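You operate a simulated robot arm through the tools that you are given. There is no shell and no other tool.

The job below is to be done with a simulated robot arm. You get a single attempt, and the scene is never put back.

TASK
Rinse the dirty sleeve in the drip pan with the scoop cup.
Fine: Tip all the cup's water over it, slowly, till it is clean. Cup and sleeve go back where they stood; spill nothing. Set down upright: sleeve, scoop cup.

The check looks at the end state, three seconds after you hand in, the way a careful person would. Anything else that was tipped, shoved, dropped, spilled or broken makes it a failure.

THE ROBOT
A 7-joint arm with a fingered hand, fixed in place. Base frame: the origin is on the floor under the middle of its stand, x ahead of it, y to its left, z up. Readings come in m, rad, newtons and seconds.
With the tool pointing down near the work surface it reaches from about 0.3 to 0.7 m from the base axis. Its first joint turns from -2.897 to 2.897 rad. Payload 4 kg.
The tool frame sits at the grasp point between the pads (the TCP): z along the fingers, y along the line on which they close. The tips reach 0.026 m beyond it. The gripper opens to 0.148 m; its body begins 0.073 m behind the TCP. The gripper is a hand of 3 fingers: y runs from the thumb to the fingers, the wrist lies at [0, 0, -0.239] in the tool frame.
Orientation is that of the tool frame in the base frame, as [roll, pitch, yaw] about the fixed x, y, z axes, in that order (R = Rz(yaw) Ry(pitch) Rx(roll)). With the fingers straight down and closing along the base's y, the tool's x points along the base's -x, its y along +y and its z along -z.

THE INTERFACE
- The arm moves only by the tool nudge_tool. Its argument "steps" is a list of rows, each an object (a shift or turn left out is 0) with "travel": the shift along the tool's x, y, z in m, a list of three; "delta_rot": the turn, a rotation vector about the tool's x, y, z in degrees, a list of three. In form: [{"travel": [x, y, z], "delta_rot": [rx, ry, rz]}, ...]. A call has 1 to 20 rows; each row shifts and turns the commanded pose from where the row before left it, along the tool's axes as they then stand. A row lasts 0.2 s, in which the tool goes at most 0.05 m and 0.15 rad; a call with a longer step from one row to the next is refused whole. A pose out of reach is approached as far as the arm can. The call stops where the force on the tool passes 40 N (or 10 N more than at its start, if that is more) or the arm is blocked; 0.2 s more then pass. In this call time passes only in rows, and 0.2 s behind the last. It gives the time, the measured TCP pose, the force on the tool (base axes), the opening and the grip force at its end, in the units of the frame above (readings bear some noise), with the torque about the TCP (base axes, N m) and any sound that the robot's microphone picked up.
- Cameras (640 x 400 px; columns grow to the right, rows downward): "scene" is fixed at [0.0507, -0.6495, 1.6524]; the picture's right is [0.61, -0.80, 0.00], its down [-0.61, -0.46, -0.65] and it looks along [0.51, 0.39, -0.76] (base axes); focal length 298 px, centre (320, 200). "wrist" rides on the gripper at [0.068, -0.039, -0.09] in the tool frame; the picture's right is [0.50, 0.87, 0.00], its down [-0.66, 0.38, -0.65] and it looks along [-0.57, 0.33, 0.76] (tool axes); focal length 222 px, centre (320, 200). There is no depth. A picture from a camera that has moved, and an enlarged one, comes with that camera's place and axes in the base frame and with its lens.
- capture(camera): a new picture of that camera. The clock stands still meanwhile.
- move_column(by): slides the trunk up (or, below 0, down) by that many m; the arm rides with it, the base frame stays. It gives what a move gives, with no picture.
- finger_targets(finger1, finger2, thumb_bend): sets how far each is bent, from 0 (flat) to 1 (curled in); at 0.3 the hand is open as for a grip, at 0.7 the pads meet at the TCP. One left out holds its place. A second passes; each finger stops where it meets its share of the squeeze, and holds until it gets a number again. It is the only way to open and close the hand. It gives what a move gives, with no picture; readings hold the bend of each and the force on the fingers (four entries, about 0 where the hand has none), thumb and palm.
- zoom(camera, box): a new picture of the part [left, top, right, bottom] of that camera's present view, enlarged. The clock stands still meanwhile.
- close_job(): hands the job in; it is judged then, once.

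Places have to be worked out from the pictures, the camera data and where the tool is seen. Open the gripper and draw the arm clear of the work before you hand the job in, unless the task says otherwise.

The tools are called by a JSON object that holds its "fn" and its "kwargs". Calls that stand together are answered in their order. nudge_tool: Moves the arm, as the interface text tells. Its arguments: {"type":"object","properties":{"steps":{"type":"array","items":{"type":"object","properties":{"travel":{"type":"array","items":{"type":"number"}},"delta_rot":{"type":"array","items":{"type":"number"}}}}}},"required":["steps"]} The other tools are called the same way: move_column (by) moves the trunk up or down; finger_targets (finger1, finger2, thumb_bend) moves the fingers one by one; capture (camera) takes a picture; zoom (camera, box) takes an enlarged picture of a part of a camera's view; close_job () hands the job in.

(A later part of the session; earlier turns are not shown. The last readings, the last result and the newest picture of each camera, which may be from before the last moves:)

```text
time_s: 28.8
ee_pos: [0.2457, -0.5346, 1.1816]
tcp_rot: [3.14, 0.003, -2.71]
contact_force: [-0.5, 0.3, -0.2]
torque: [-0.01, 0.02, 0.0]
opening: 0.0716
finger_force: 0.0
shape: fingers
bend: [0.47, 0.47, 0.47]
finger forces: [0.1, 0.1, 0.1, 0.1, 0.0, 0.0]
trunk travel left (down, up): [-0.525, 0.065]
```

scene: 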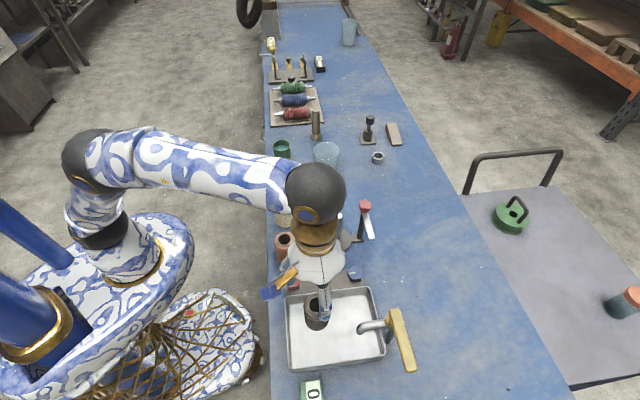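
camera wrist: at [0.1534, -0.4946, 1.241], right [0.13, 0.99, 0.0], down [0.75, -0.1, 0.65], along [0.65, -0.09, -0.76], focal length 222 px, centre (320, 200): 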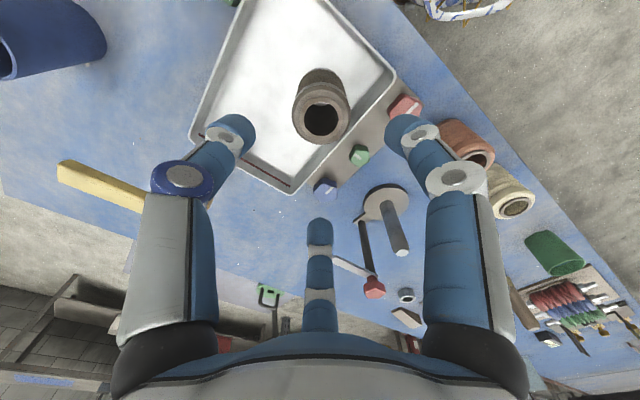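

Now the pitch rehearsal: 8 rows of 8° about tool x.

{"fn": "nudge_tool", "kwargs": {"steps": [{"delta_rot": [8, 0, 0]}, {"delta_rot": [8, 0, 0]}, {"delta_rot": [8, 0, 0]}, {"delta_rot": [8, 0, 0]}, {"delta_rot": [8, 0, 0]}, {"delta_rot": [8, 0, 0]}, {"delta_rot": [8, 0, 0]}, {"delta_rot": [8, 0, 0]}, {"travel": [0, 0, 0]}]}}

{"fn": "capture", "kwargs": {"camera": "scene"}}

```text
time_s: 30.8
ee_pos: [0.2465, -0.5347, 1.1816]
tcp_rot: [-2.023, 0.002, -2.707]
contact_force: [0.9, 0.0, 0.5]
torque: [0.02, -0.02, -0.01]
opening: 0.0719
finger_force: 0.2
shape: fingers
bend: [0.47, 0.47, 0.47]
finger forces: [0.0, 0.0, 0.0, 0.0, 0.0, 0.0]
trunk travel left (down, up): [-0.525, 0.065]
```

```text
taken
```

scene: 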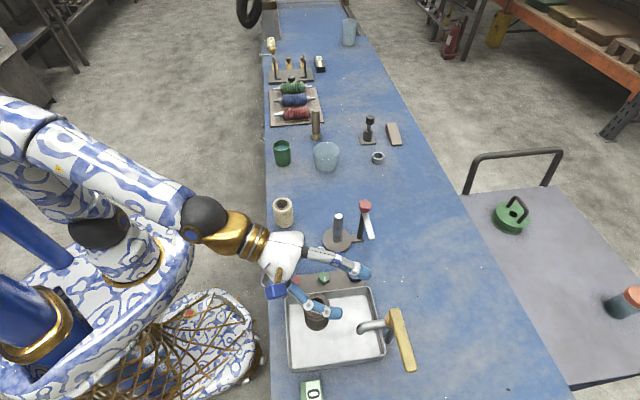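

64° reached without trouble. I continue the rehearsal to 112°.

{"fn": "nudge_tool", "kwargs": {"steps": [{"delta_rot": [8, 0, 0]}, {"delta_rot": [8, 0, 0]}, {"delta_rot": [8, 0, 0]}, {"delta_rot": [8, 0, 0]}, {"delta_rot": [8, 0, 0]}, {"delta_rot": [8, 0, 0]}, {"travel": [0, 0, 0]}]}}

{"fn": "capture", "kwargs": {"camera": "scene"}}

```text
time_s: 32.4
ee_pos: [0.2442, -0.5358, 1.1818]
tcp_rot: [-1.187, 0.0, -2.707]
contact_force: [0.7, -0.4, -0.3]
torque: [-0.02, 0.02, 0.0]
opening: 0.0719
finger_force: 0.0
shape: fingers
bend: [0.47, 0.47, 0.47]
finger forces: [0.1, 0.0, 0.0, 0.0, 0.0, 0.1]
trunk travel left (down, up): [-0.525, 0.065]
```

```text
taken
```

scene: 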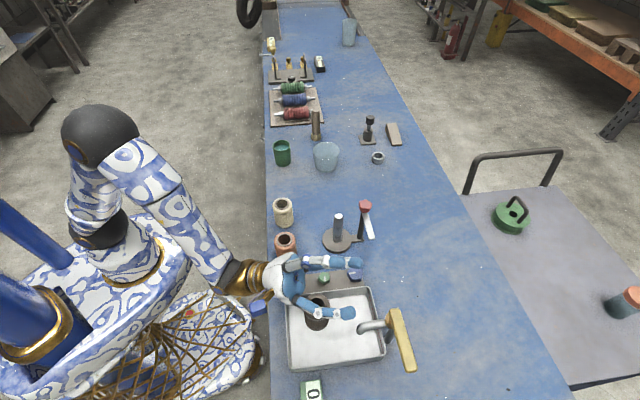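

112° is reachable too. I test up to 128° and view the clearance.

{"fn": "nudge_tool", "kwargs": {"steps": [{"delta_rot": [8, 0, 0]}, {"delta_rot": [8, 0, 0]}, {"travel": [0, 0, 0]}]}}

{"fn": "zoom", "kwargs": {"camera": "scene", "box": [210, 220, 430, 380]}}

{"fn": "capture", "kwargs": {"camera": "wrist"}}

```text
time_s: 33.2
ee_pos: [0.2465, -0.5352, 1.1826]
tcp_rot: [-0.907, 0.0, -2.706]
contact_force: [0.5, -0.5, -0.9]
torque: [-0.02, -0.03, 0.01]
opening: 0.0719
finger_force: 0.0
shape: fingers
bend: [0.47, 0.47, 0.47]
finger forces: [0.0, 0.0, 0.1, 0.1, 0.1, 0.1]
trunk travel left (down, up): [-0.525, 0.065]
```

```text
2.50 times, centred on (320, 300) of scene
camera zoom: at [0.0507, -0.6495, 1.6524], right [0.61, -0.8, 0.0], down [-0.61, -0.46, -0.65], along [0.51, 0.39, -0.76], focal length 744 px, centre (320, -50)
```

zoom: 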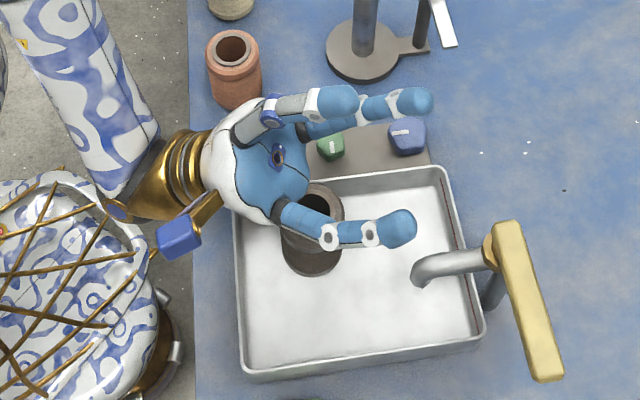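

```text
taken
camera wrist: at [0.1434, -0.4788, 1.156], right [-0.23, -0.7, -0.68], down [0.48, 0.53, -0.7], along [0.85, -0.48, 0.21], focal length 222 px, centre (320, 200)
```

wrist: 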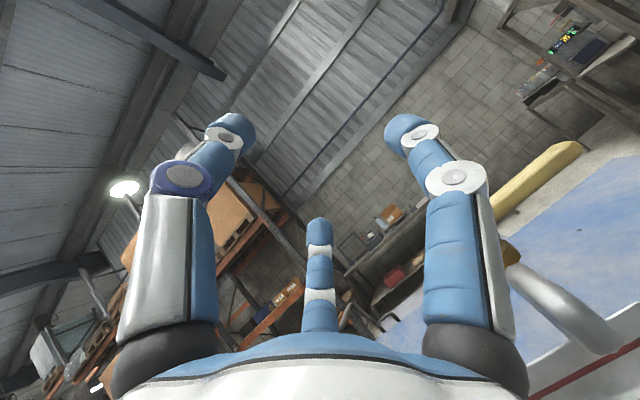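

The whole tilt range to 128° is reachable at this height with good clearance. I tilt the hand back down along the same path.

{"fn": "nudge_tool", "kwargs": {"steps": [{"delta_rot": [-8, 0, 0]}, {"delta_rot": [-8, 0, 0]}, {"delta_rot": [-8, 0, 0]}, {"delta_rot": [-8, 0, 0]}, {"delta_rot": [-8, 0, 0]}, {"delta_rot": [-8, 0, 0]}, {"delta_rot": [-8, 0, 0]}, {"delta_rot": [-8, 0, 0]}, {"delta_rot": [-8, 0, 0]}, {"delta_rot": [-8, 0, 0]}, {"delta_rot": [-8, 0, 0]}, {"delta_rot": [-8, 0, 0]}, {"delta_rot": [-8, 0, 0]}, {"delta_rot": [-8, 0, 0]}, {"delta_rot": [-8, 0, 0]}, {"delta_rot": [-8, 0, 0]}, {"travel": [0, 0, 0]}]}}

{"fn": "zoom", "kwargs": {"camera": "scene", "box": [210, 220, 430, 380]}}

```text
time_s: 36.8
ee_pos: [0.2572, -0.5346, 1.1834]
tcp_rot: [-2.999, 0.02, -2.67]
contact_force: [0.0, 0.6, -1.0]
torque: [-0.01, -0.05, -0.02]
opening: 0.0719
finger_force: 0.1
shape: fingers
bend: [0.47, 0.47, 0.47]
finger forces: [0.0, 0.0, 0.0, 0.1, 0.0, 0.0]
out of reach, approached as far as the arm can: row 9, 10
trunk travel left (down, up): [-0.525, 0.065]
```

```text
2.50 times, centred on (320, 300) of scene
camera zoom: at [0.0507, -0.6495, 1.6524], right [0.61, -0.8, 0.0], down [-0.61, -0.46, -0.65], along [0.51, 0.39, -0.76], focal length 744 px, centre (320, -50)
```

zoom: 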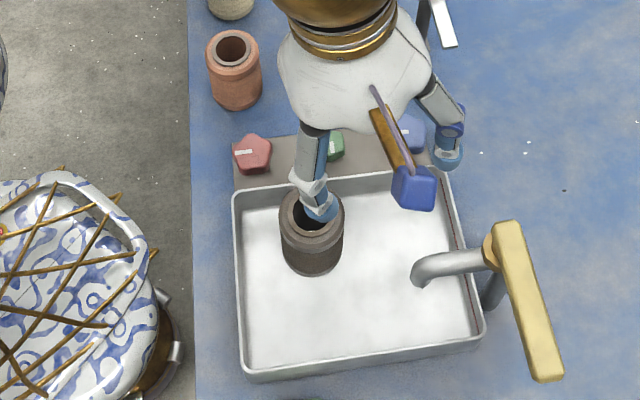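

One stretch of the way back was limited and left a residual tilt of about 8°. I correct the orientation to straight down.

{"fn": "nudge_tool", "kwargs": {"steps": [{"delta_rot": [-4.1, 0.57, 0]}, {"delta_rot": [-4.1, 0.57, 0]}, {"travel": [0, 0, 0]}]}}

```text
time_s: 37.6
ee_pos: [0.2558, -0.5335, 1.184]
tcp_rot: [3.14, -0.001, -2.671]
contact_force: [0.1, -0.3, -0.8]
torque: [0.03, 0.01, -0.01]
opening: 0.0718
finger_force: 0.0
shape: fingers
bend: [0.47, 0.47, 0.47]
finger forces: [0.0, 0.0, 0.0, 0.0, 0.0, 0.1]
trunk travel left (down, up): [-0.525, 0.065]
```

Level again. I swing along an arc at r ≈ 0.59 toward the green cup, keeping the thumb radial.

{"fn": "nudge_tool", "kwargs": {"steps": [{"travel": [0, 0, 0.03]}, {"travel": [-0.0403, 0.0014, 0], "delta_rot": [0, 0, -3.9]}, {"travel": [-0.0403, 0.0014, 0], "delta_rot": [0, 0, -3.9]}, {"travel": [-0.0403, 0.0014, 0], "delta_rot": [0, 0, -3.9]}, {"travel": [-0.0403, 0.0014, 0], "delta_rot": [0, 0, -3.9]}, {"travel": [-0.0403, 0.0014, 0], "delta_rot": [0, 0, -3.9]}, {"travel": [-0.0403, 0.0014, 0], "delta_rot": [0, 0, -3.9]}, {"travel": [-0.0403, 0.0014, 0], "delta_rot": [0, 0, -3.9]}, {"travel": [-0.0403, 0.0014, 0], "delta_rot": [0, 0, -3.9]}, {"travel": [-0.0403, 0.0014, 0], "delta_rot": [0, 0, -3.9]}, {"travel": [-0.0403, 0.0014, 0], "delta_rot": [0, 0, -3.9]}, {"travel": [-0.0403, 0.0014, 0], "delta_rot": [0, 0, -3.9]}, {"travel": [-0.0403, 0.0014, 0], "delta_rot": [0, 0, -3.9]}, {"travel": [-0.0403, 0.0014, 0], "delta_rot": [0, 0, -3.9]}, {"travel": [-0.0403, 0.0014, 0], "delta_rot": [0, 0, -3.9]}, {"travel": [-0.0403, 0.0014, 0], "delta_rot": [0, 0, -3.9]}, {"travel": [0, 0, 0]}]}}

{"fn": "capture", "kwargs": {"camera": "wrist"}}

{"fn": "capture", "kwargs": {"camera": "scene"}}

```text
time_s: 41.2
ee_pos: [0.5794, -0.0502, 1.1539]
tcp_rot: [-3.142, -0.002, -1.649]
contact_force: [-0.6, 0.2, -0.2]
torque: [0.01, 0.0, 0.05]
opening: 0.0719
finger_force: 0.0
shape: fingers
bend: [0.47, 0.47, 0.47]
finger forces: [0.1, 0.0, 0.1, 0.0, 0.0, 0.1]
trunk travel left (down, up): [-0.525, 0.065]
```

```text
taken
camera wrist: at [0.6114, -0.1221, 1.2427], right [-0.9, -0.43, 0.0], down [-0.33, 0.68, 0.65], along [-0.28, 0.59, -0.76], focal length 222 px, centre (320, 200)
```

wrist: 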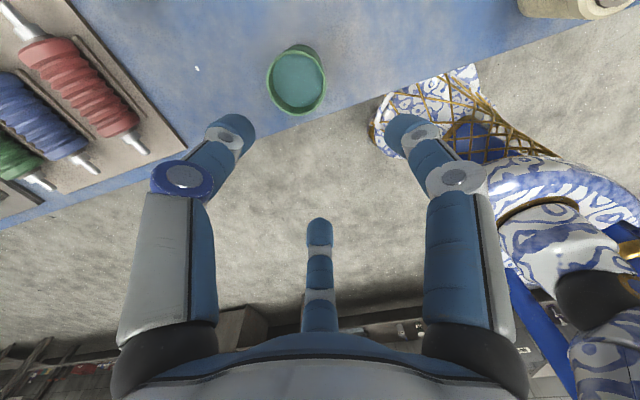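

```text
taken
```

scene: 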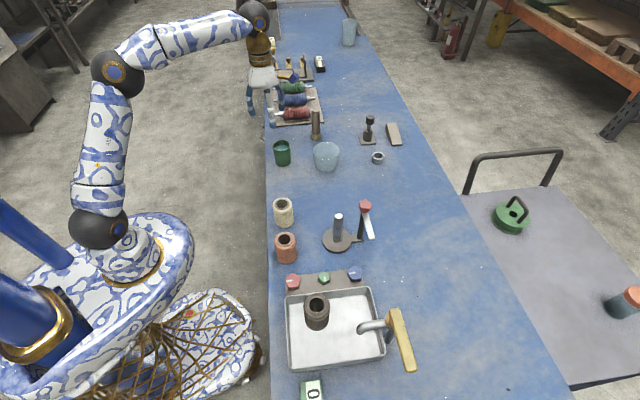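

The cup is in view in the wrist picture; I zoom on it to fix its centre and see the water level.

{"fn": "zoom", "kwargs": {"camera": "wrist", "box": [247, 30, 347, 130]}}

{"fn": "zoom", "kwargs": {"camera": "scene", "box": [270, 270, 390, 380]}}

```text
4.00 times, centred on (297, 80) of wrist
camera zoom: at [0.6114, -0.1221, 1.2427], right [-0.9, -0.43, 0.0], down [-0.33, 0.68, 0.65], along [-0.28, 0.59, -0.76], focal length 888 px, centre (412, 680)
```

zoom: 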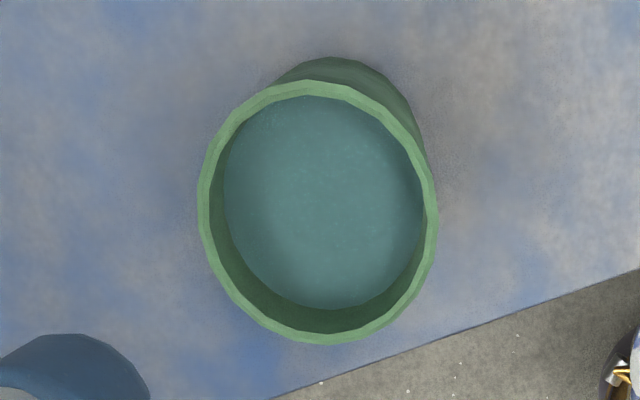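

```text
3.64 times, centred on (330, 325) of scene
camera zoom: at [0.0507, -0.6495, 1.6524], right [0.61, -0.8, 0.0], down [-0.61, -0.46, -0.65], along [0.51, 0.39, -0.76], focal length 1082 px, centre (284, -254)
```

zoom: 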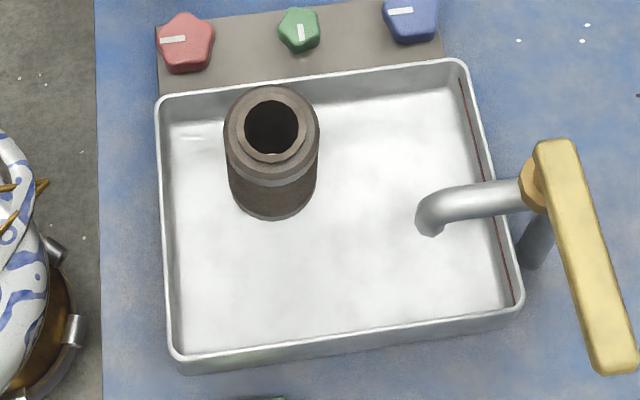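

Cup centre ≈ (0.608, −0.059), rim diameter 0.0615, with the water about 13 mm below the rim. I open the fingers a bit more, centre over it and then descend.

{"fn": "finger_targets", "kwargs": {"finger1": 0.4, "finger2": 0.4, "thumb_bend": 0.4}}

{"fn": "nudge_tool", "kwargs": {"steps": [{"travel": [0.0027, -0.0153, 0]}, {"travel": [0.0027, -0.0154, 0]}, {"travel": [0, 0, 0.03]}, {"travel": [0, 0, 0.03]}, {"travel": [0, 0, 0.02]}, {"travel": [0, 0, 0]}]}}

{"fn": "capture", "kwargs": {"camera": "wrist"}}

```text
time_s: 42.2
ee_pos: [0.579, -0.0513, 1.1523]
tcp_rot: [-3.139, -0.002, -1.648]
contact_force: [0.6, -0.1, -0.8]
torque: [-0.03, -0.02, 0.01]
opening: 0.0944
finger_force: 0.2
shape: fingers
bend: [0.4, 0.4, 0.4]
finger forces: [0.1, 0.0, 0.0, 0.0, 0.1, 0.0]
trunk travel left (down, up): [-0.525, 0.065]
```

```text
time_s: 43.6
ee_pos: [0.6082, -0.0588, 1.0726]
tcp_rot: [-3.141, -0.001, -1.65]
contact_force: [-0.9, 0.0, -0.3]
torque: [-0.02, -0.01, 0.0]
opening: 0.0946
finger_force: 0.2
shape: fingers
bend: [0.4, 0.4, 0.4]
finger forces: [0.0, 0.0, 0.1, 0.0, 0.0, 0.0]
trunk travel left (down, up): [-0.525, 0.065]
```

```text
taken
camera wrist: at [0.6401, -0.1303, 1.162], right [-0.9, -0.43, 0.0], down [-0.33, 0.68, 0.65], along [-0.28, 0.59, -0.76], focal length 222 px, centre (320, 200)
```

wrist: 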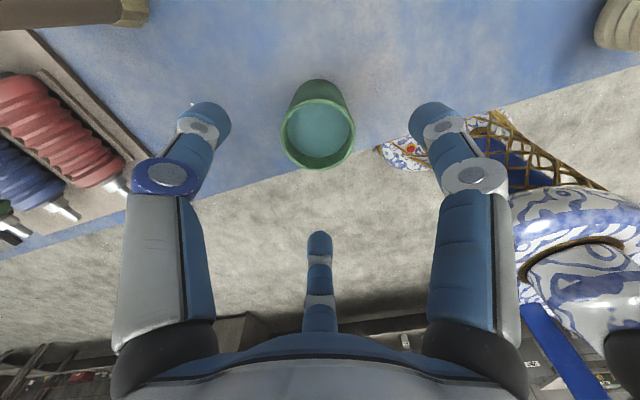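

I zoom once more on the cup to fine-tune the centring before the final descent.

{"fn": "zoom", "kwargs": {"camera": "wrist", "box": [260, 70, 380, 180]}}

{"fn": "zoom", "kwargs": {"camera": "scene", "box": [230, 60, 390, 200]}}

```text
3.64 times, centred on (320, 125) of wrist
camera zoom: at [0.6401, -0.1303, 1.162], right [-0.9, -0.43, 0.0], down [-0.33, 0.68, 0.65], along [-0.28, 0.59, -0.76], focal length 808 px, centre (320, 473)
```

zoom: 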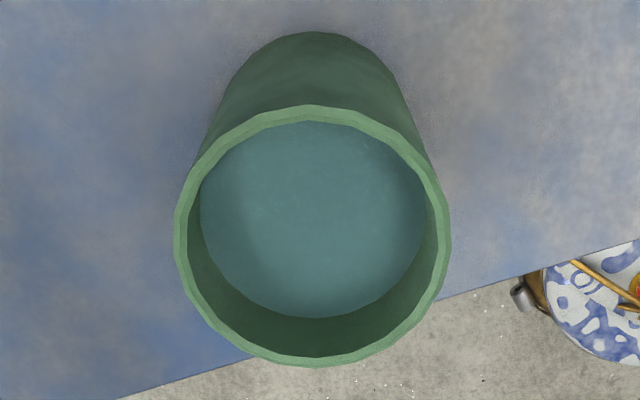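

```text
2.86 times, centred on (310, 130) of scene
camera zoom: at [0.0507, -0.6495, 1.6524], right [0.61, -0.8, 0.0], down [-0.61, -0.46, -0.65], along [0.51, 0.39, -0.76], focal length 850 px, centre (349, 400)
```

zoom: 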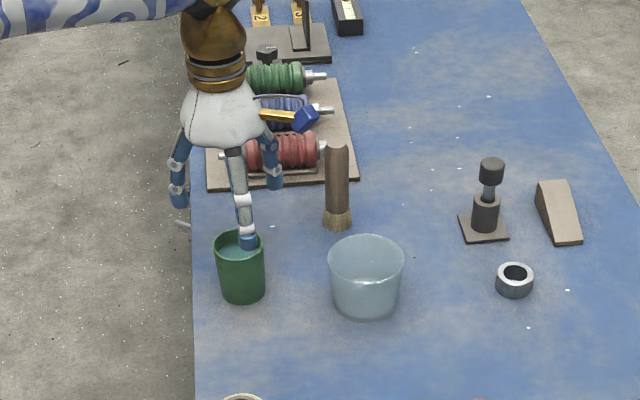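

With the perspective correction the cup sits at (0.607, −0.058), within 1–2 mm of the TCP axis. I make that small correction and descend to TCP z ≈ 0.958.

{"fn": "nudge_tool", "kwargs": {"steps": [{"travel": [-0.0015, -0.0007, 0.02]}, {"travel": [0, 0, 0.025]}, {"travel": [0, 0, 0.025]}, {"travel": [0, 0, 0.02]}, {"travel": [0, 0, 0.015]}, {"travel": [0, 0, 0.009]}, {"travel": [0, 0, 0]}]}}

{"fn": "capture", "kwargs": {"camera": "wrist"}}

{"fn": "zoom", "kwargs": {"camera": "scene", "box": [230, 80, 390, 200]}}

```text
time_s: 45.2
ee_pos: [0.6087, -0.0587, 0.9595]
tcp_rot: [-3.14, 0.0, -1.649]
contact_force: [-0.2, -0.9, 0.3]
torque: [-0.01, 0.0, 0.01]
opening: 0.0946
finger_force: 0.0
shape: fingers
bend: [0.4, 0.4, 0.4]
finger forces: [0.0, 0.1, 0.0, 0.1, 0.1, 0.0]
trunk travel left (down, up): [-0.525, 0.065]
```

```text
taken
camera wrist: at [0.6409, -0.1298, 1.0486], right [-0.9, -0.43, 0.0], down [-0.33, 0.68, 0.65], along [-0.28, 0.59, -0.76], focal length 222 px, centre (320, 200)
```

wrist: 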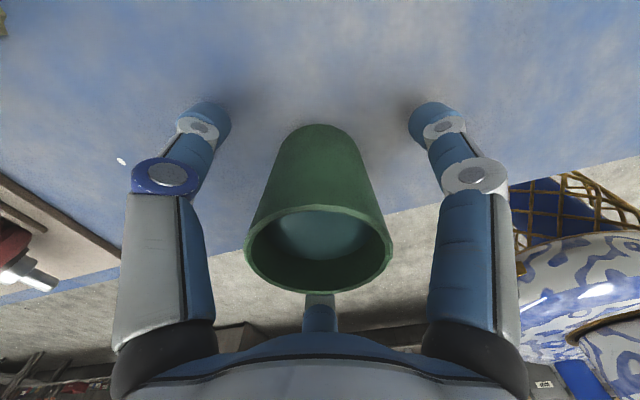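

```text
3.33 times, centred on (310, 140) of scene
camera zoom: at [0.0507, -0.6495, 1.6524], right [0.61, -0.8, 0.0], down [-0.61, -0.46, -0.65], along [0.51, 0.39, -0.76], focal length 992 px, centre (353, 400)
```

zoom: 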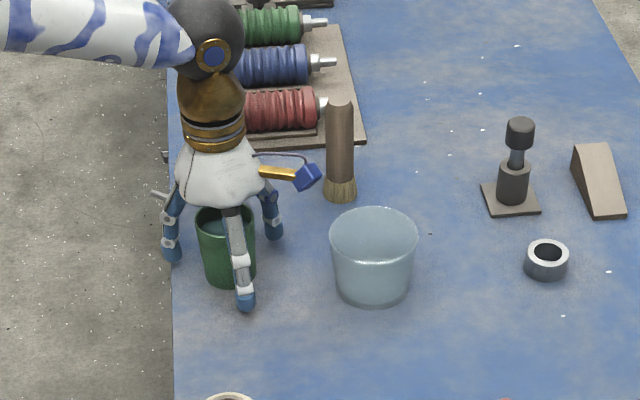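

The cup is centred between the fingers. I close to just before contact, then onto the cup wall.

{"fn": "finger_targets", "kwargs": {"finger1": 0.49, "finger2": 0.49, "thumb_bend": 0.49}}

{"fn": "finger_targets", "kwargs": {"finger1": 0.6, "finger2": 0.6, "thumb_bend": 0.6}}

{"fn": "capture", "kwargs": {"camera": "wrist"}}

{"fn": "zoom", "kwargs": {"camera": "scene", "box": [230, 80, 390, 200]}}

```text
time_s: 46.2
ee_pos: [0.6079, -0.0596, 0.9581]
tcp_rot: [-3.138, -0.002, -1.649]
contact_force: [0.7, -0.8, 0.5]
torque: [0.01, 0.01, 0.0]
opening: 0.0659
finger_force: 0.0
shape: fingers
bend: [0.49, 0.49, 0.49]
finger forces: [0.0, 0.1, 0.0, 0.1, 0.0, 0.0]
trunk travel left (down, up): [-0.525, 0.065]
```

```text
time_s: 47.2
ee_pos: [0.6079, -0.0584, 0.9595]
tcp_rot: [-3.139, -0.002, -1.649]
contact_force: [0.4, -0.5, -0.4]
torque: [0.01, 0.0, -0.01]
opening: 0.0408
finger_force: 5.5
shape: fingers
bend: [0.56, 0.55, 0.57]
finger forces: [2.8, 3.9, 0.1, 0.0, 4.2, 0.0]
trunk travel left (down, up): [-0.525, 0.065]
```

```text
taken
camera wrist: at [0.6409, -0.1298, 1.0487], right [-0.9, -0.43, 0.0], down [-0.33, 0.68, 0.65], along [-0.28, 0.59, -0.76], focal length 222 px, centre (320, 200)
```

wrist: 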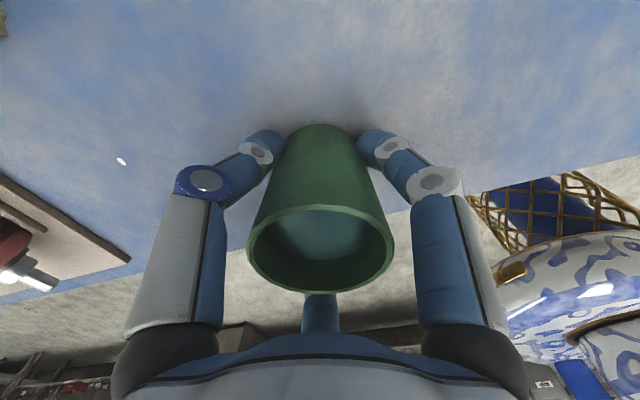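

```text
3.33 times, centred on (310, 140) of scene
camera zoom: at [0.0507, -0.6495, 1.6524], right [0.61, -0.8, 0.0], down [-0.61, -0.46, -0.65], along [0.51, 0.39, -0.76], focal length 992 px, centre (353, 400)
```

zoom: 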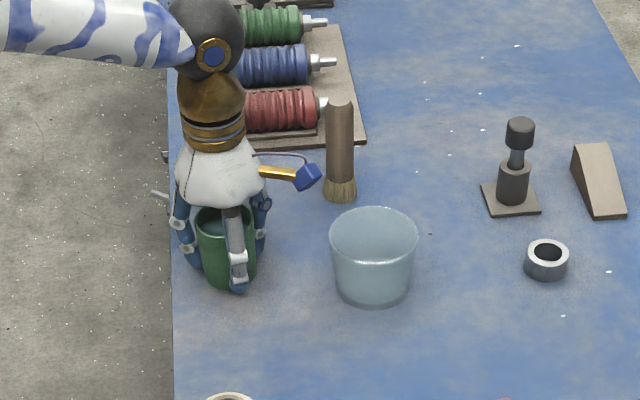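

Contact with only 3–4 N per finger; I squeeze as firmly as I did the sleeve to prevent slipping while tilting.

{"fn": "finger_targets", "kwargs": {"finger1": 0.68, "finger2": 0.68, "thumb_bend": 0.68}}

{"fn": "capture", "kwargs": {"camera": "wrist"}}

```text
time_s: 48.2
ee_pos: [0.6095, -0.0583, 0.9589]
tcp_rot: [3.141, -0.001, -1.65]
contact_force: [0.1, 1.0, -0.2]
torque: [0.03, -0.01, -0.01]
opening: 0.0388
finger_force: 15.2
shape: fingers
bend: [0.56, 0.55, 0.6]
finger forces: [8.7, 10.0, 0.0, 0.0, 11.7, 0.1]
trunk travel left (down, up): [-0.525, 0.065]
```

```text
taken
camera wrist: at [0.6409, -0.1299, 1.0487], right [-0.9, -0.43, 0.0], down [-0.33, 0.68, 0.65], along [-0.28, 0.59, -0.76], focal length 222 px, centre (320, 200)
```

wrist: 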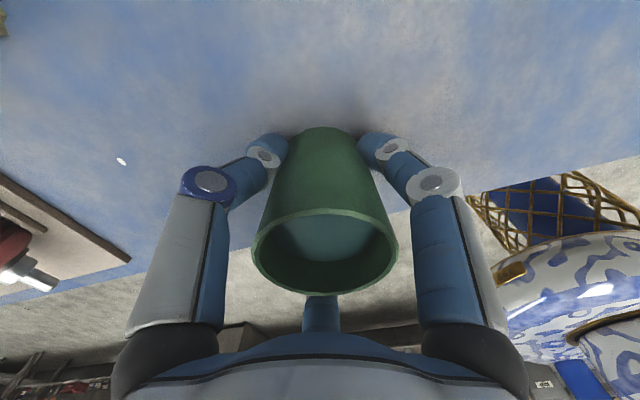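

The cup shifted about 3 mm away from the thumb but is firmly held (9–12 N per finger). I lift it gently and level, 5 cm first.

{"fn": "nudge_tool", "kwargs": {"steps": [{"travel": [0, 0, -0.003]}, {"travel": [0, 0, -0.006]}, {"travel": [0, 0, -0.01]}, {"travel": [0, 0, -0.01]}, {"travel": [0, 0, -0.01]}, {"travel": [0, 0, -0.008]}, {"travel": [0, 0, -0.003]}, {"travel": [0, 0, 0]}]}}

{"fn": "capture", "kwargs": {"camera": "wrist"}}

{"fn": "zoom", "kwargs": {"camera": "scene", "box": [230, 80, 390, 200]}}

```text
time_s: 50.0
ee_pos: [0.6089, -0.0591, 1.0082]
tcp_rot: [3.141, -0.003, -1.649]
contact_force: [0.1, 0.4, -2.9]
torque: [0.01, -0.02, 0.03]
opening: 0.0384
finger_force: 15.3
shape: fingers
bend: [0.56, 0.55, 0.6]
finger forces: [8.8, 10.0, 0.0, 0.0, 11.6, 0.1]
trunk travel left (down, up): [-0.525, 0.065]
```

```text
taken
camera wrist: at [0.641, -0.1302, 1.0979], right [-0.9, -0.43, 0.0], down [-0.33, 0.68, 0.65], along [-0.28, 0.59, -0.76], focal length 222 px, centre (320, 200)
```

wrist: 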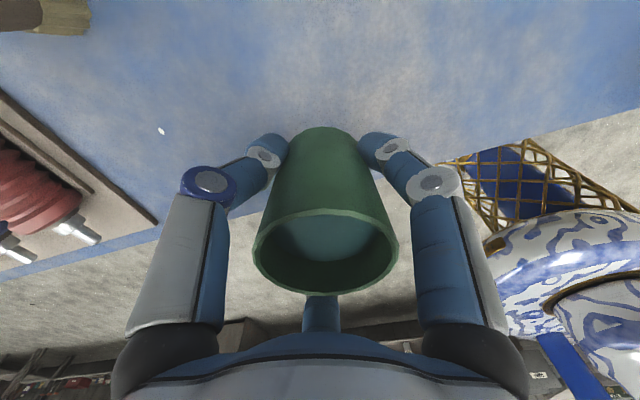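

```text
3.33 times, centred on (310, 140) of scene
camera zoom: at [0.0507, -0.6495, 1.6524], right [0.61, -0.8, 0.0], down [-0.61, -0.46, -0.65], along [0.51, 0.39, -0.76], focal length 992 px, centre (353, 400)
```

zoom: 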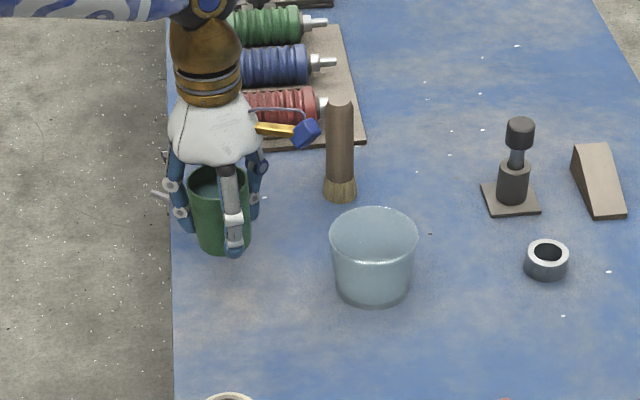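

The cup (≈0.3 kg with water) is held level with no drip. I raise it gently to TCP z ≈ 1.17 and draw it inward to r ≈ 0.57.

{"fn": "nudge_tool", "kwargs": {"steps": [{"travel": [0, 0, -0.006]}, {"travel": [0, 0, -0.012]}, {"travel": [0, 0, -0.016]}, {"travel": [0, 0, -0.016]}, {"travel": [0, 0, -0.016]}, {"travel": [0, 0, -0.016]}, {"travel": [0, 0, -0.016]}, {"travel": [0, 0, -0.016]}, {"travel": [0, 0, -0.016]}, {"travel": [0, 0.003, -0.008]}, {"travel": [0, 0.006, -0.006]}, {"travel": [0, 0.009, -0.005]}, {"travel": [0, 0.009, -0.004]}, {"travel": [0, 0.008, -0.004]}, {"travel": [0, 0.004, -0.002]}, {"travel": [0, 0.001, 0]}, {"travel": [0, 0, 0]}]}}

```text
time_s: 53.6
ee_pos: [0.5694, -0.055, 1.1676]
tcp_rot: [-3.14, -0.001, -1.649]
contact_force: [-0.5, -0.3, -1.5]
torque: [-0.02, -0.02, 0.0]
opening: 0.0386
finger_force: 15.2
shape: fingers
bend: [0.56, 0.55, 0.6]
finger forces: [8.7, 10.2, 0.1, 0.1, 11.6, 0.0]
trunk travel left (down, up): [-0.525, 0.065]
```

Steady at r ≈ 0.57. I carry the cup slowly along an arc toward the pan, with ramped speed, keeping it level.

{"fn": "nudge_tool", "kwargs": {"steps": [{"travel": [0.006, 0, 0], "delta_rot": [0, 0, 0.6]}, {"travel": [0.012, 0.0001, 0], "delta_rot": [0, 0, 1.2]}, {"travel": [0.018, 0.0003, 0], "delta_rot": [0, 0, 1.8]}, {"travel": [0.022, 0.0004, 0], "delta_rot": [0, 0, 2.2]}, {"travel": [0.022, 0.0004, 0], "delta_rot": [0, 0, 2.2]}, {"travel": [0.022, 0.0004, 0], "delta_rot": [0, 0, 2.2]}, {"travel": [0.022, 0.0004, 0], "delta_rot": [0, 0, 2.2]}, {"travel": [0.022, 0.0004, 0], "delta_rot": [0, 0, 2.2]}, {"travel": [0.022, 0.0004, 0], "delta_rot": [0, 0, 2.2]}, {"travel": [0.022, 0.0004, 0], "delta_rot": [0, 0, 2.2]}, {"travel": [0.022, 0.0004, 0], "delta_rot": [0, 0, 2.2]}, {"travel": [0.022, 0.0004, 0], "delta_rot": [0, 0, 2.2]}, {"travel": [0.022, 0.0004, 0], "delta_rot": [0, 0, 2.2]}, {"travel": [0.022, 0.0004, 0], "delta_rot": [0, 0, 2.2]}, {"travel": [0.022, 0.0004, 0], "delta_rot": [0, 0, 2.2]}, {"travel": [0.022, 0.0004, 0], "delta_rot": [0, 0, 2.2]}, {"travel": [0.018, 0.0003, 0], "delta_rot": [0, 0, 1.8]}, {"travel": [0.012, 0.0001, 0], "delta_rot": [0, 0, 1.2]}, {"travel": [0.006, 0, 0], "delta_rot": [0, 0, 0.6]}, {"travel": [0, 0, 0]}]}}

{"fn": "capture", "kwargs": {"camera": "wrist"}}

{"fn": "capture", "kwargs": {"camera": "scene"}}

```text
time_s: 57.8
ee_pos: [0.4331, -0.3815, 1.1677]
tcp_rot: [-3.139, -0.001, -2.274]
contact_force: [0.5, 0.0, -1.5]
torque: [0.0, 0.03, 0.0]
opening: 0.0383
finger_force: 15.3
shape: fingers
bend: [0.56, 0.55, 0.6]
finger forces: [8.7, 10.2, 0.0, 0.0, 11.4, 0.0]
trunk travel left (down, up): [-0.525, 0.065]
```

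```text
taken
camera wrist: at [0.4189, -0.4589, 1.2571], right [-0.98, 0.18, 0.0], down [0.14, 0.75, 0.65], along [0.12, 0.64, -0.76], focal length 222 px, centre (320, 200)
```

wrist: 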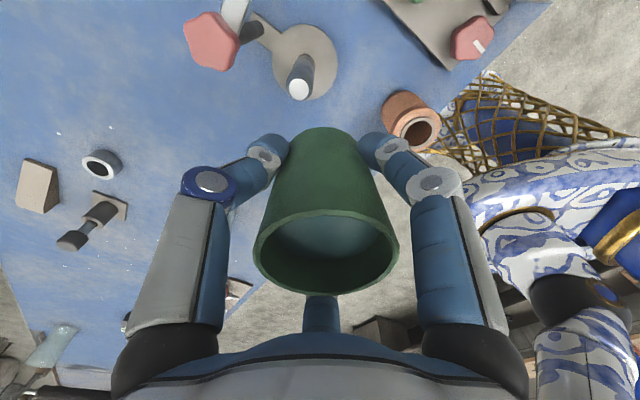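

```text
taken
```

scene: 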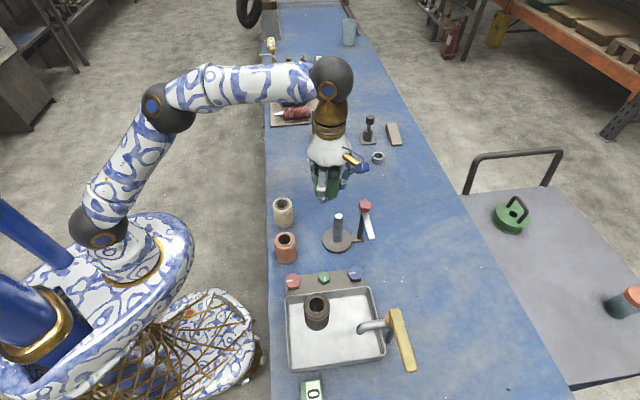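

All steady. I continue the arc the remaining 24° to the pan, widening the radius slightly to 0.595.

{"fn": "nudge_tool", "kwargs": {"steps": [{"travel": [0.0061, -0.001, 0], "delta_rot": [0, 0, 0.63]}, {"travel": [0.0122, -0.001, 0], "delta_rot": [0, 0, 1.26]}, {"travel": [0.0184, -0.001, 0], "delta_rot": [0, 0, 1.89]}, {"travel": [0.0225, -0.001, 0], "delta_rot": [0, 0, 2.31]}, {"travel": [0.0225, -0.001, 0], "delta_rot": [0, 0, 2.31]}, {"travel": [0.0225, -0.001, 0], "delta_rot": [0, 0, 2.31]}, {"travel": [0.0225, -0.001, 0], "delta_rot": [0, 0, 2.31]}, {"travel": [0.0225, -0.001, 0], "delta_rot": [0, 0, 2.31]}, {"travel": [0.0225, -0.001, 0], "delta_rot": [0, 0, 2.31]}, {"travel": [0.0225, -0.001, 0], "delta_rot": [0, 0, 2.31]}, {"travel": [0.0204, -0.001, 0], "delta_rot": [0, 0, 2.1]}, {"travel": [0.0163, -0.001, 0], "delta_rot": [0, 0, 1.68]}, {"travel": [0.0082, -0.001, 0], "delta_rot": [0, 0, 0.84]}, {"travel": [0.0041, -0.001, 0], "delta_rot": [0, 0, 0.42]}, {"travel": [0, 0, 0]}]}}

{"fn": "capture", "kwargs": {"camera": "wrist"}}

{"fn": "capture", "kwargs": {"camera": "scene"}}

```text
time_s: 61.0
ee_pos: [0.2542, -0.5404, 1.1675]
tcp_rot: [-3.139, 0.0, -2.709]
contact_force: [-1.0, -0.1, -2.7]
torque: [0.01, -0.02, 0.01]
opening: 0.038
finger_force: 14.8
shape: fingers
bend: [0.56, 0.55, 0.6]
finger forces: [8.6, 10.2, 0.0, 0.0, 11.4, 0.1]
trunk travel left (down, up): [-0.525, 0.065]
```

```text
taken
camera wrist: at [0.2077, -0.6055, 1.2577], right [-0.82, 0.58, 0.0], down [0.44, 0.62, 0.65], along [0.38, 0.53, -0.76], focal length 222 px, centre (320, 200)
```

wrist: 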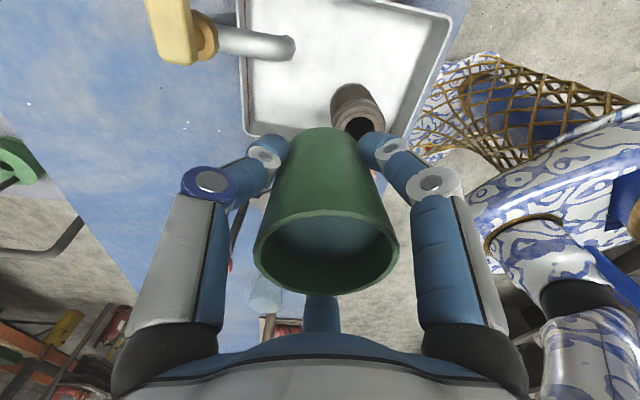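

```text
taken
```

scene: 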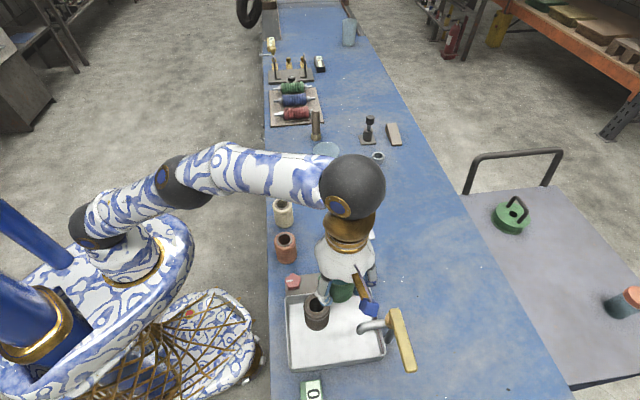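

The cup is level over the pan next to the sleeve, with the hub of the faucet (z ≈ 1.075) safely outward. I make a small lateral/outward correction and lower smoothly by 5 cm to the pour-start height.

{"fn": "nudge_tool", "kwargs": {"steps": [{"travel": [0.0005, -0.001, 0.004]}, {"travel": [0.0005, -0.0015, 0.009]}, {"travel": [0.0006, -0.0015, 0.012]}, {"travel": [0.0005, -0.0015, 0.012]}, {"travel": [0.0005, -0.0013, 0.009]}, {"travel": [0, 0, 0.004]}, {"travel": [0, 0, 0]}]}}

{"fn": "capture", "kwargs": {"camera": "wrist"}}

{"fn": "zoom", "kwargs": {"camera": "scene", "box": [260, 230, 440, 370]}}

```text
time_s: 62.6
ee_pos: [0.2537, -0.5478, 1.1176]
tcp_rot: [-3.139, 0.0, -2.711]
contact_force: [-0.1, 0.3, -1.1]
torque: [-0.01, 0.03, 0.0]
opening: 0.0381
finger_force: 15.3
shape: fingers
bend: [0.56, 0.55, 0.6]
finger forces: [8.5, 10.2, 0.0, 0.0, 11.4, 0.0]
trunk travel left (down, up): [-0.525, 0.065]
```

```text
taken
camera wrist: at [0.2079, -0.6129, 1.2065], right [-0.82, 0.58, 0.0], down [0.44, 0.62, 0.65], along [0.38, 0.53, -0.76], focal length 222 px, centre (320, 200)
```

wrist: 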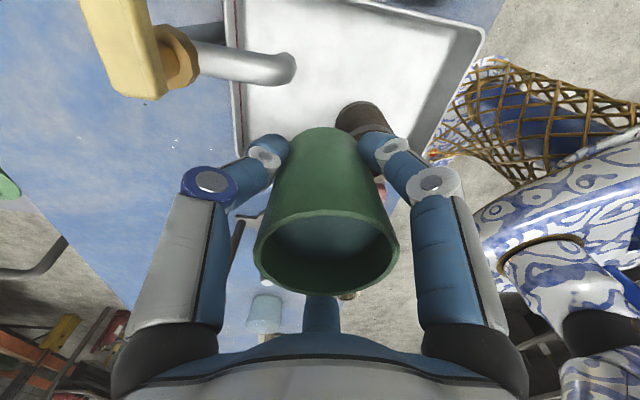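

```text
2.86 times, centred on (350, 300) of scene
camera zoom: at [0.0507, -0.6495, 1.6524], right [0.61, -0.8, 0.0], down [-0.61, -0.46, -0.65], along [0.51, 0.39, -0.76], focal length 850 px, centre (234, -86)
```

zoom: 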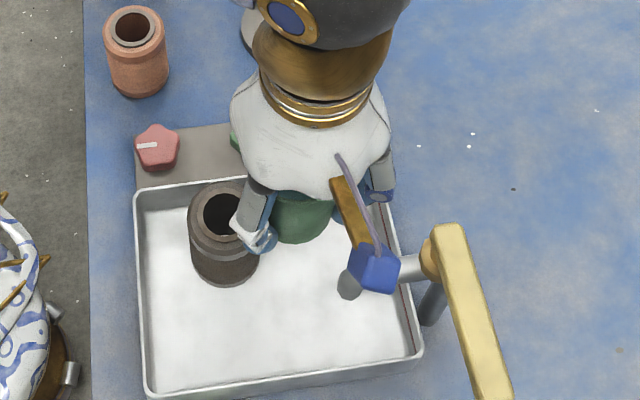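

Position is right: the cup's lip will stay above the sleeve while tilting about the TCP. I tilt to 16° first (below the pouring angle) and check.

{"fn": "nudge_tool", "kwargs": {"steps": [{"delta_rot": [1, 0, 0]}, {"delta_rot": [2, 0, 0]}, {"delta_rot": [2, 0, 0]}, {"delta_rot": [2, 0, 0]}, {"delta_rot": [2, 0, 0]}, {"delta_rot": [2, 0, 0]}, {"delta_rot": [2, 0, 0]}, {"delta_rot": [2, 0, 0]}, {"delta_rot": [1, 0, 0]}, {"travel": [0, 0, 0]}]}}

{"fn": "capture", "kwargs": {"camera": "wrist"}}

{"fn": "zoom", "kwargs": {"camera": "scene", "box": [260, 230, 440, 370]}}

```text
time_s: 64.8
ee_pos: [0.2535, -0.5481, 1.1185]
tcp_rot: [-2.861, 0.0, -2.711]
contact_force: [-0.6, -0.1, -0.8]
torque: [0.0, 0.0, 0.0]
opening: 0.038
finger_force: 15.0
shape: fingers
bend: [0.56, 0.55, 0.6]
finger forces: [8.7, 10.3, 0.1, 0.0, 11.3, 0.0]
trunk travel left (down, up): [-0.525, 0.065]
```

```text
taken
camera wrist: at [0.1969, -0.589, 1.2147], right [-0.8, 0.55, -0.24], down [0.37, 0.77, 0.52], along [0.47, 0.33, -0.82], focal length 222 px, centre (320, 200)
```

wrist: 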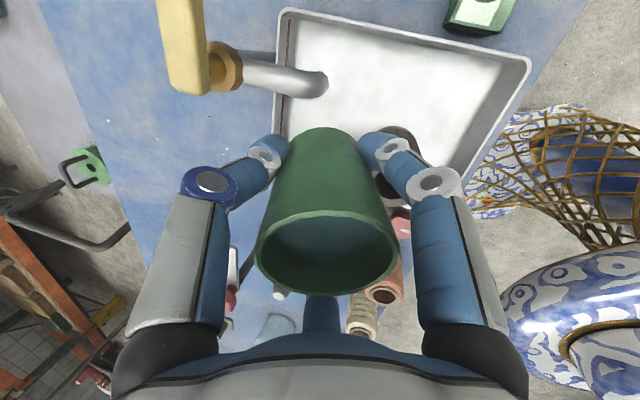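

```text
2.86 times, centred on (350, 300) of scene
camera zoom: at [0.0507, -0.6495, 1.6524], right [0.61, -0.8, 0.0], down [-0.61, -0.46, -0.65], along [0.51, 0.39, -0.76], focal length 850 px, centre (234, -86)
```

zoom: 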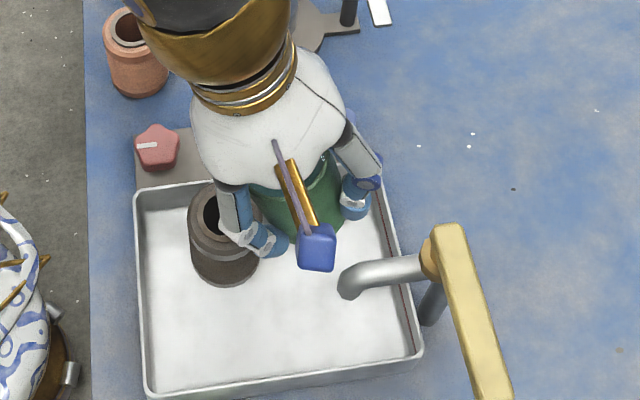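

At 16° nothing pours yet. I continue slowly at 1° per row to 24° and look.

{"fn": "nudge_tool", "kwargs": {"steps": [{"delta_rot": [1, 0, 0]}, {"delta_rot": [1, 0, 0]}, {"delta_rot": [1, 0, 0]}, {"delta_rot": [1, 0, 0]}, {"delta_rot": [1, 0, 0]}, {"delta_rot": [1, 0, 0]}, {"delta_rot": [1, 0, 0]}, {"delta_rot": [1, 0, 0]}]}}

{"fn": "zoom", "kwargs": {"camera": "wrist", "box": [230, 110, 430, 310]}}

{"fn": "zoom", "kwargs": {"camera": "scene", "box": [280, 270, 400, 350]}}

```text
time_s: 66.6
ee_pos: [0.2538, -0.549, 1.1186]
tcp_rot: [-2.72, 0.002, -2.713]
contact_force: [0.1, 0.4, -0.8]
torque: [-0.01, 0.0, -0.03]
opening: 0.0381
finger_force: 14.8
shape: fingers
bend: [0.56, 0.55, 0.61]
finger forces: [8.7, 10.3, 0.0, 0.0, 11.2, 0.1]
trunk travel left (down, up): [-0.525, 0.065]
```

```text
2.00 times, centred on (330, 210) of wrist
camera zoom: at [0.191, -0.5767, 1.2153], right [-0.78, 0.51, -0.35], down [0.34, 0.83, 0.44], along [0.52, 0.23, -0.82], focal length 444 px, centre (300, 180)
```

zoom: 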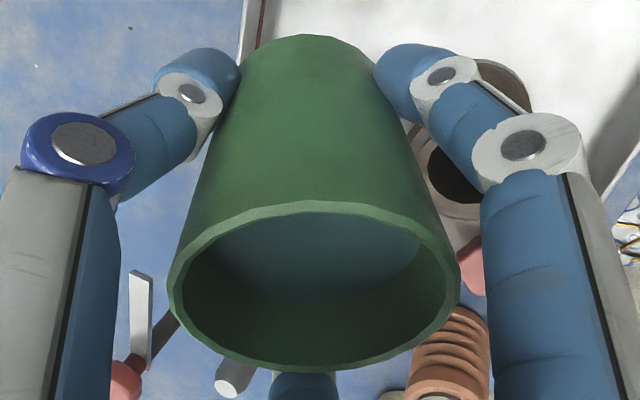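

```text
5.00 times, centred on (340, 310) of scene
camera zoom: at [0.0507, -0.6495, 1.6524], right [0.61, -0.8, 0.0], down [-0.61, -0.46, -0.65], along [0.51, 0.39, -0.76], focal length 1487 px, centre (220, -350)
```

zoom: 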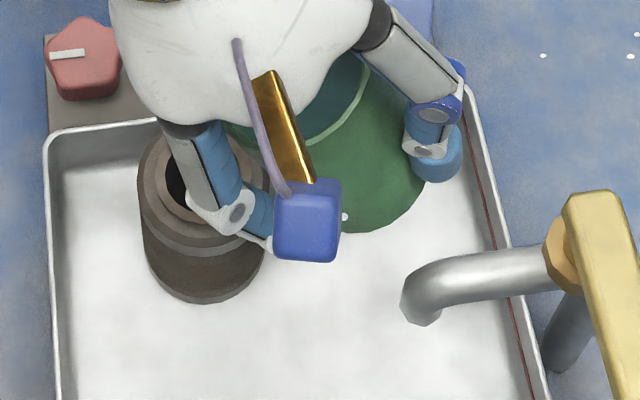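

No pouring visible yet at 24°. I go on at 1° per row to 36° and check the cup, the sleeve and the pan again.

{"fn": "nudge_tool", "kwargs": {"steps": [{"delta_rot": [1, 0, 0]}, {"delta_rot": [1, 0, 0]}, {"delta_rot": [1, 0, 0]}, {"delta_rot": [1, 0, 0]}, {"delta_rot": [1, 0, 0]}, {"delta_rot": [1, 0, 0]}, {"delta_rot": [1, 0, 0]}, {"delta_rot": [1, 0, 0]}, {"delta_rot": [1, 0, 0]}, {"delta_rot": [1, 0, 0]}, {"delta_rot": [1, 0, 0]}, {"delta_rot": [1, 0, 0]}]}}

{"fn": "zoom", "kwargs": {"camera": "wrist", "box": [230, 110, 430, 310]}}

{"fn": "zoom", "kwargs": {"camera": "scene", "box": [280, 270, 400, 350]}}

```text
time_s: 69.2
ee_pos: [0.2534, -0.5498, 1.1177]
tcp_rot: [-2.511, 0.0, -2.71]
contact_force: [-0.5, 0.6, -1.1]
torque: [-0.03, 0.0, 0.0]
opening: 0.0377
finger_force: 14.7
shape: fingers
bend: [0.56, 0.55, 0.61]
finger forces: [8.7, 10.3, 0.0, 0.0, 11.2, 0.0]
trunk travel left (down, up): [-0.525, 0.065]
```

```text
2.00 times, centred on (330, 210) of wrist
camera zoom: at [0.1829, -0.5582, 1.2127], right [-0.75, 0.43, -0.51], down [0.31, 0.9, 0.31], along [0.59, 0.07, -0.8], focal length 444 px, centre (300, 180)
```

zoom: 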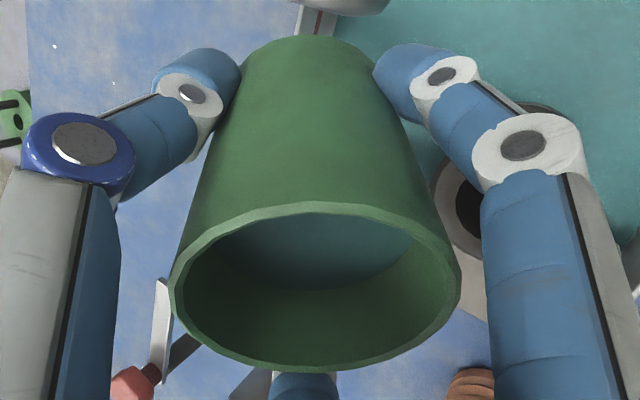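

```text
5.00 times, centred on (340, 310) of scene
camera zoom: at [0.0507, -0.6495, 1.6524], right [0.61, -0.8, 0.0], down [-0.61, -0.46, -0.65], along [0.51, 0.39, -0.76], focal length 1487 px, centre (220, -350)
```

zoom: 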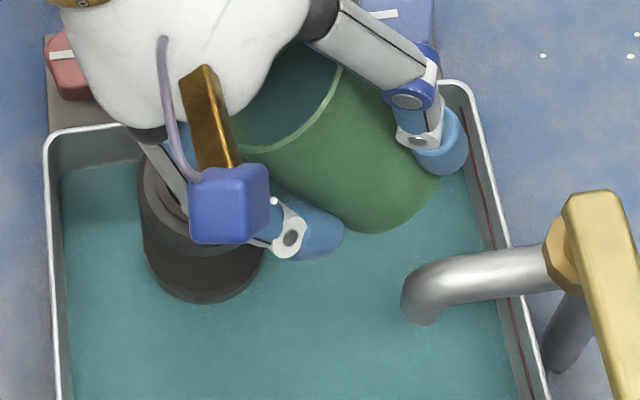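

Water has begun to run over the sleeve into the pan, and the cup level is dropping. I keep going more slowly, 0.7° per row.

{"fn": "nudge_tool", "kwargs": {"steps": [{"delta_rot": [0.7, 0, 0]}, {"delta_rot": [0.7, 0, 0]}, {"delta_rot": [0.7, 0, 0]}, {"delta_rot": [0.7, 0, 0]}, {"delta_rot": [0.7, 0, 0]}, {"delta_rot": [0.7, 0, 0]}, {"delta_rot": [0.7, 0, 0]}, {"delta_rot": [0.7, 0, 0]}, {"delta_rot": [0.7, 0, 0]}, {"delta_rot": [0.7, 0, 0]}]}}

{"fn": "capture", "kwargs": {"camera": "wrist"}}

{"fn": "zoom", "kwargs": {"camera": "scene", "box": [260, 230, 440, 390]}}

```text
time_s: 71.4
ee_pos: [0.2526, -0.5488, 1.118]
tcp_rot: [-2.39, 0.0, -2.71]
contact_force: [0.8, -0.7, -2.2]
torque: [0.01, -0.01, -0.02]
opening: 0.0377
finger_force: 15.1
shape: fingers
bend: [0.56, 0.55, 0.61]
finger forces: [8.8, 10.4, 0.0, 0.0, 11.3, 0.0]
trunk travel left (down, up): [-0.525, 0.065]
```

```text
taken
camera wrist: at [0.1774, -0.5474, 1.2095], right [-0.72, 0.37, -0.59], down [0.29, 0.93, 0.22], along [0.63, -0.02, -0.78], focal length 222 px, centre (320, 200)
```

wrist: 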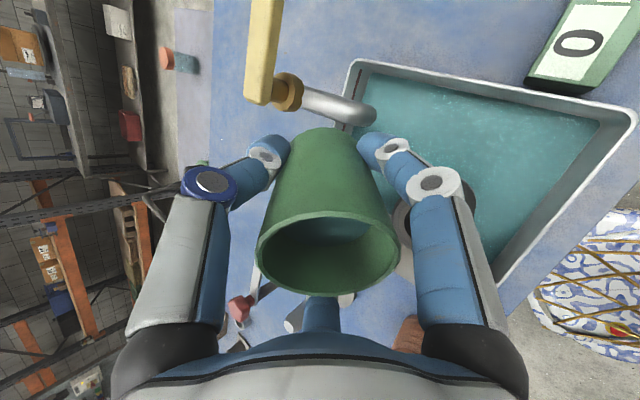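

```text
2.50 times, centred on (350, 310) of scene
camera zoom: at [0.0507, -0.6495, 1.6524], right [0.61, -0.8, 0.0], down [-0.61, -0.46, -0.65], along [0.51, 0.39, -0.76], focal length 744 px, centre (245, -75)
```

zoom: 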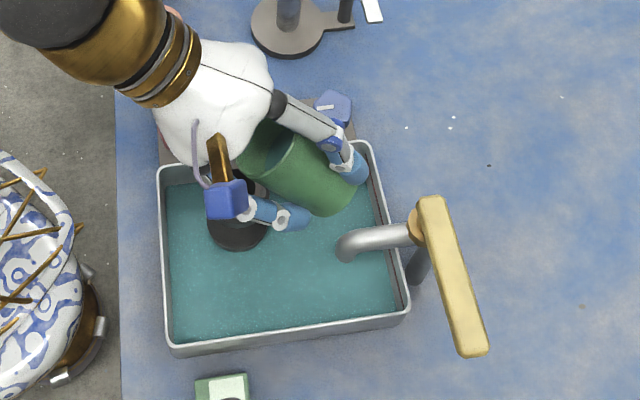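

Pan contains the water and nothing has spilled outside. I continue to about 57° at the same slow rate.

{"fn": "nudge_tool", "kwargs": {"steps": [{"delta_rot": [0.7, 0, 0]}, {"delta_rot": [0.7, 0, 0]}, {"delta_rot": [0.7, 0, 0]}, {"delta_rot": [0.7, 0, 0]}, {"delta_rot": [0.7, 0, 0]}, {"delta_rot": [0.7, 0, 0]}, {"delta_rot": [0.7, 0, 0]}, {"delta_rot": [0.7, 0, 0]}, {"delta_rot": [0.7, 0, 0]}, {"delta_rot": [0.7, 0, 0]}, {"delta_rot": [0.7, 0, 0]}, {"delta_rot": [0.7, 0, 0]}, {"delta_rot": [0.7, 0, 0]}, {"delta_rot": [0.7, 0, 0]}, {"delta_rot": [0.7, 0, 0]}, {"delta_rot": [0.7, 0, 0]}, {"delta_rot": [0.7, 0, 0]}, {"delta_rot": [0.7, 0, 0]}, {"delta_rot": [0.7, 0, 0]}, {"delta_rot": [0.7, 0, 0]}]}}

{"fn": "capture", "kwargs": {"camera": "wrist"}}

{"fn": "zoom", "kwargs": {"camera": "scene", "box": [260, 230, 440, 390]}}

```text
time_s: 75.6
ee_pos: [0.2541, -0.5494, 1.1194]
tcp_rot: [-2.147, 0.001, -2.709]
contact_force: [0.4, -0.4, -0.5]
torque: [0.01, 0.0, 0.01]
opening: 0.0377
finger_force: 15.0
shape: fingers
bend: [0.56, 0.55, 0.61]
finger forces: [8.6, 10.4, 0.0, 0.0, 11.2, 0.0]
trunk travel left (down, up): [-0.525, 0.065]
```

```text
taken
camera wrist: at [0.1686, -0.5291, 1.1989], right [-0.65, 0.22, -0.73], down [0.28, 0.96, 0.04], along [0.71, -0.18, -0.69], focal length 222 px, centre (320, 200)
```

wrist: 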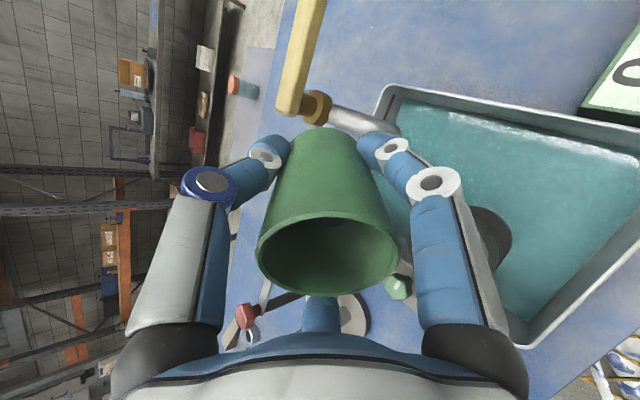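

```text
2.50 times, centred on (350, 310) of scene
camera zoom: at [0.0507, -0.6495, 1.6524], right [0.61, -0.8, 0.0], down [-0.61, -0.46, -0.65], along [0.51, 0.39, -0.76], focal length 744 px, centre (245, -75)
```

zoom: 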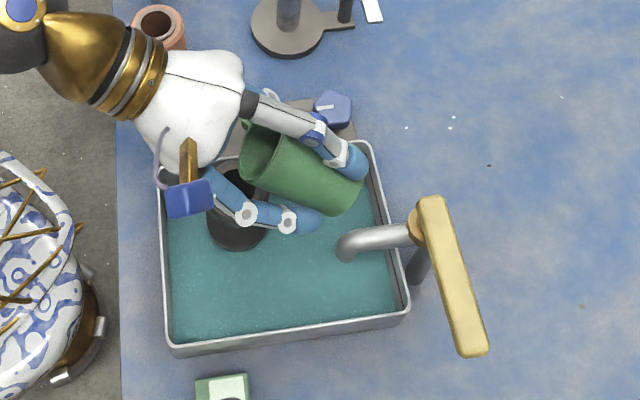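

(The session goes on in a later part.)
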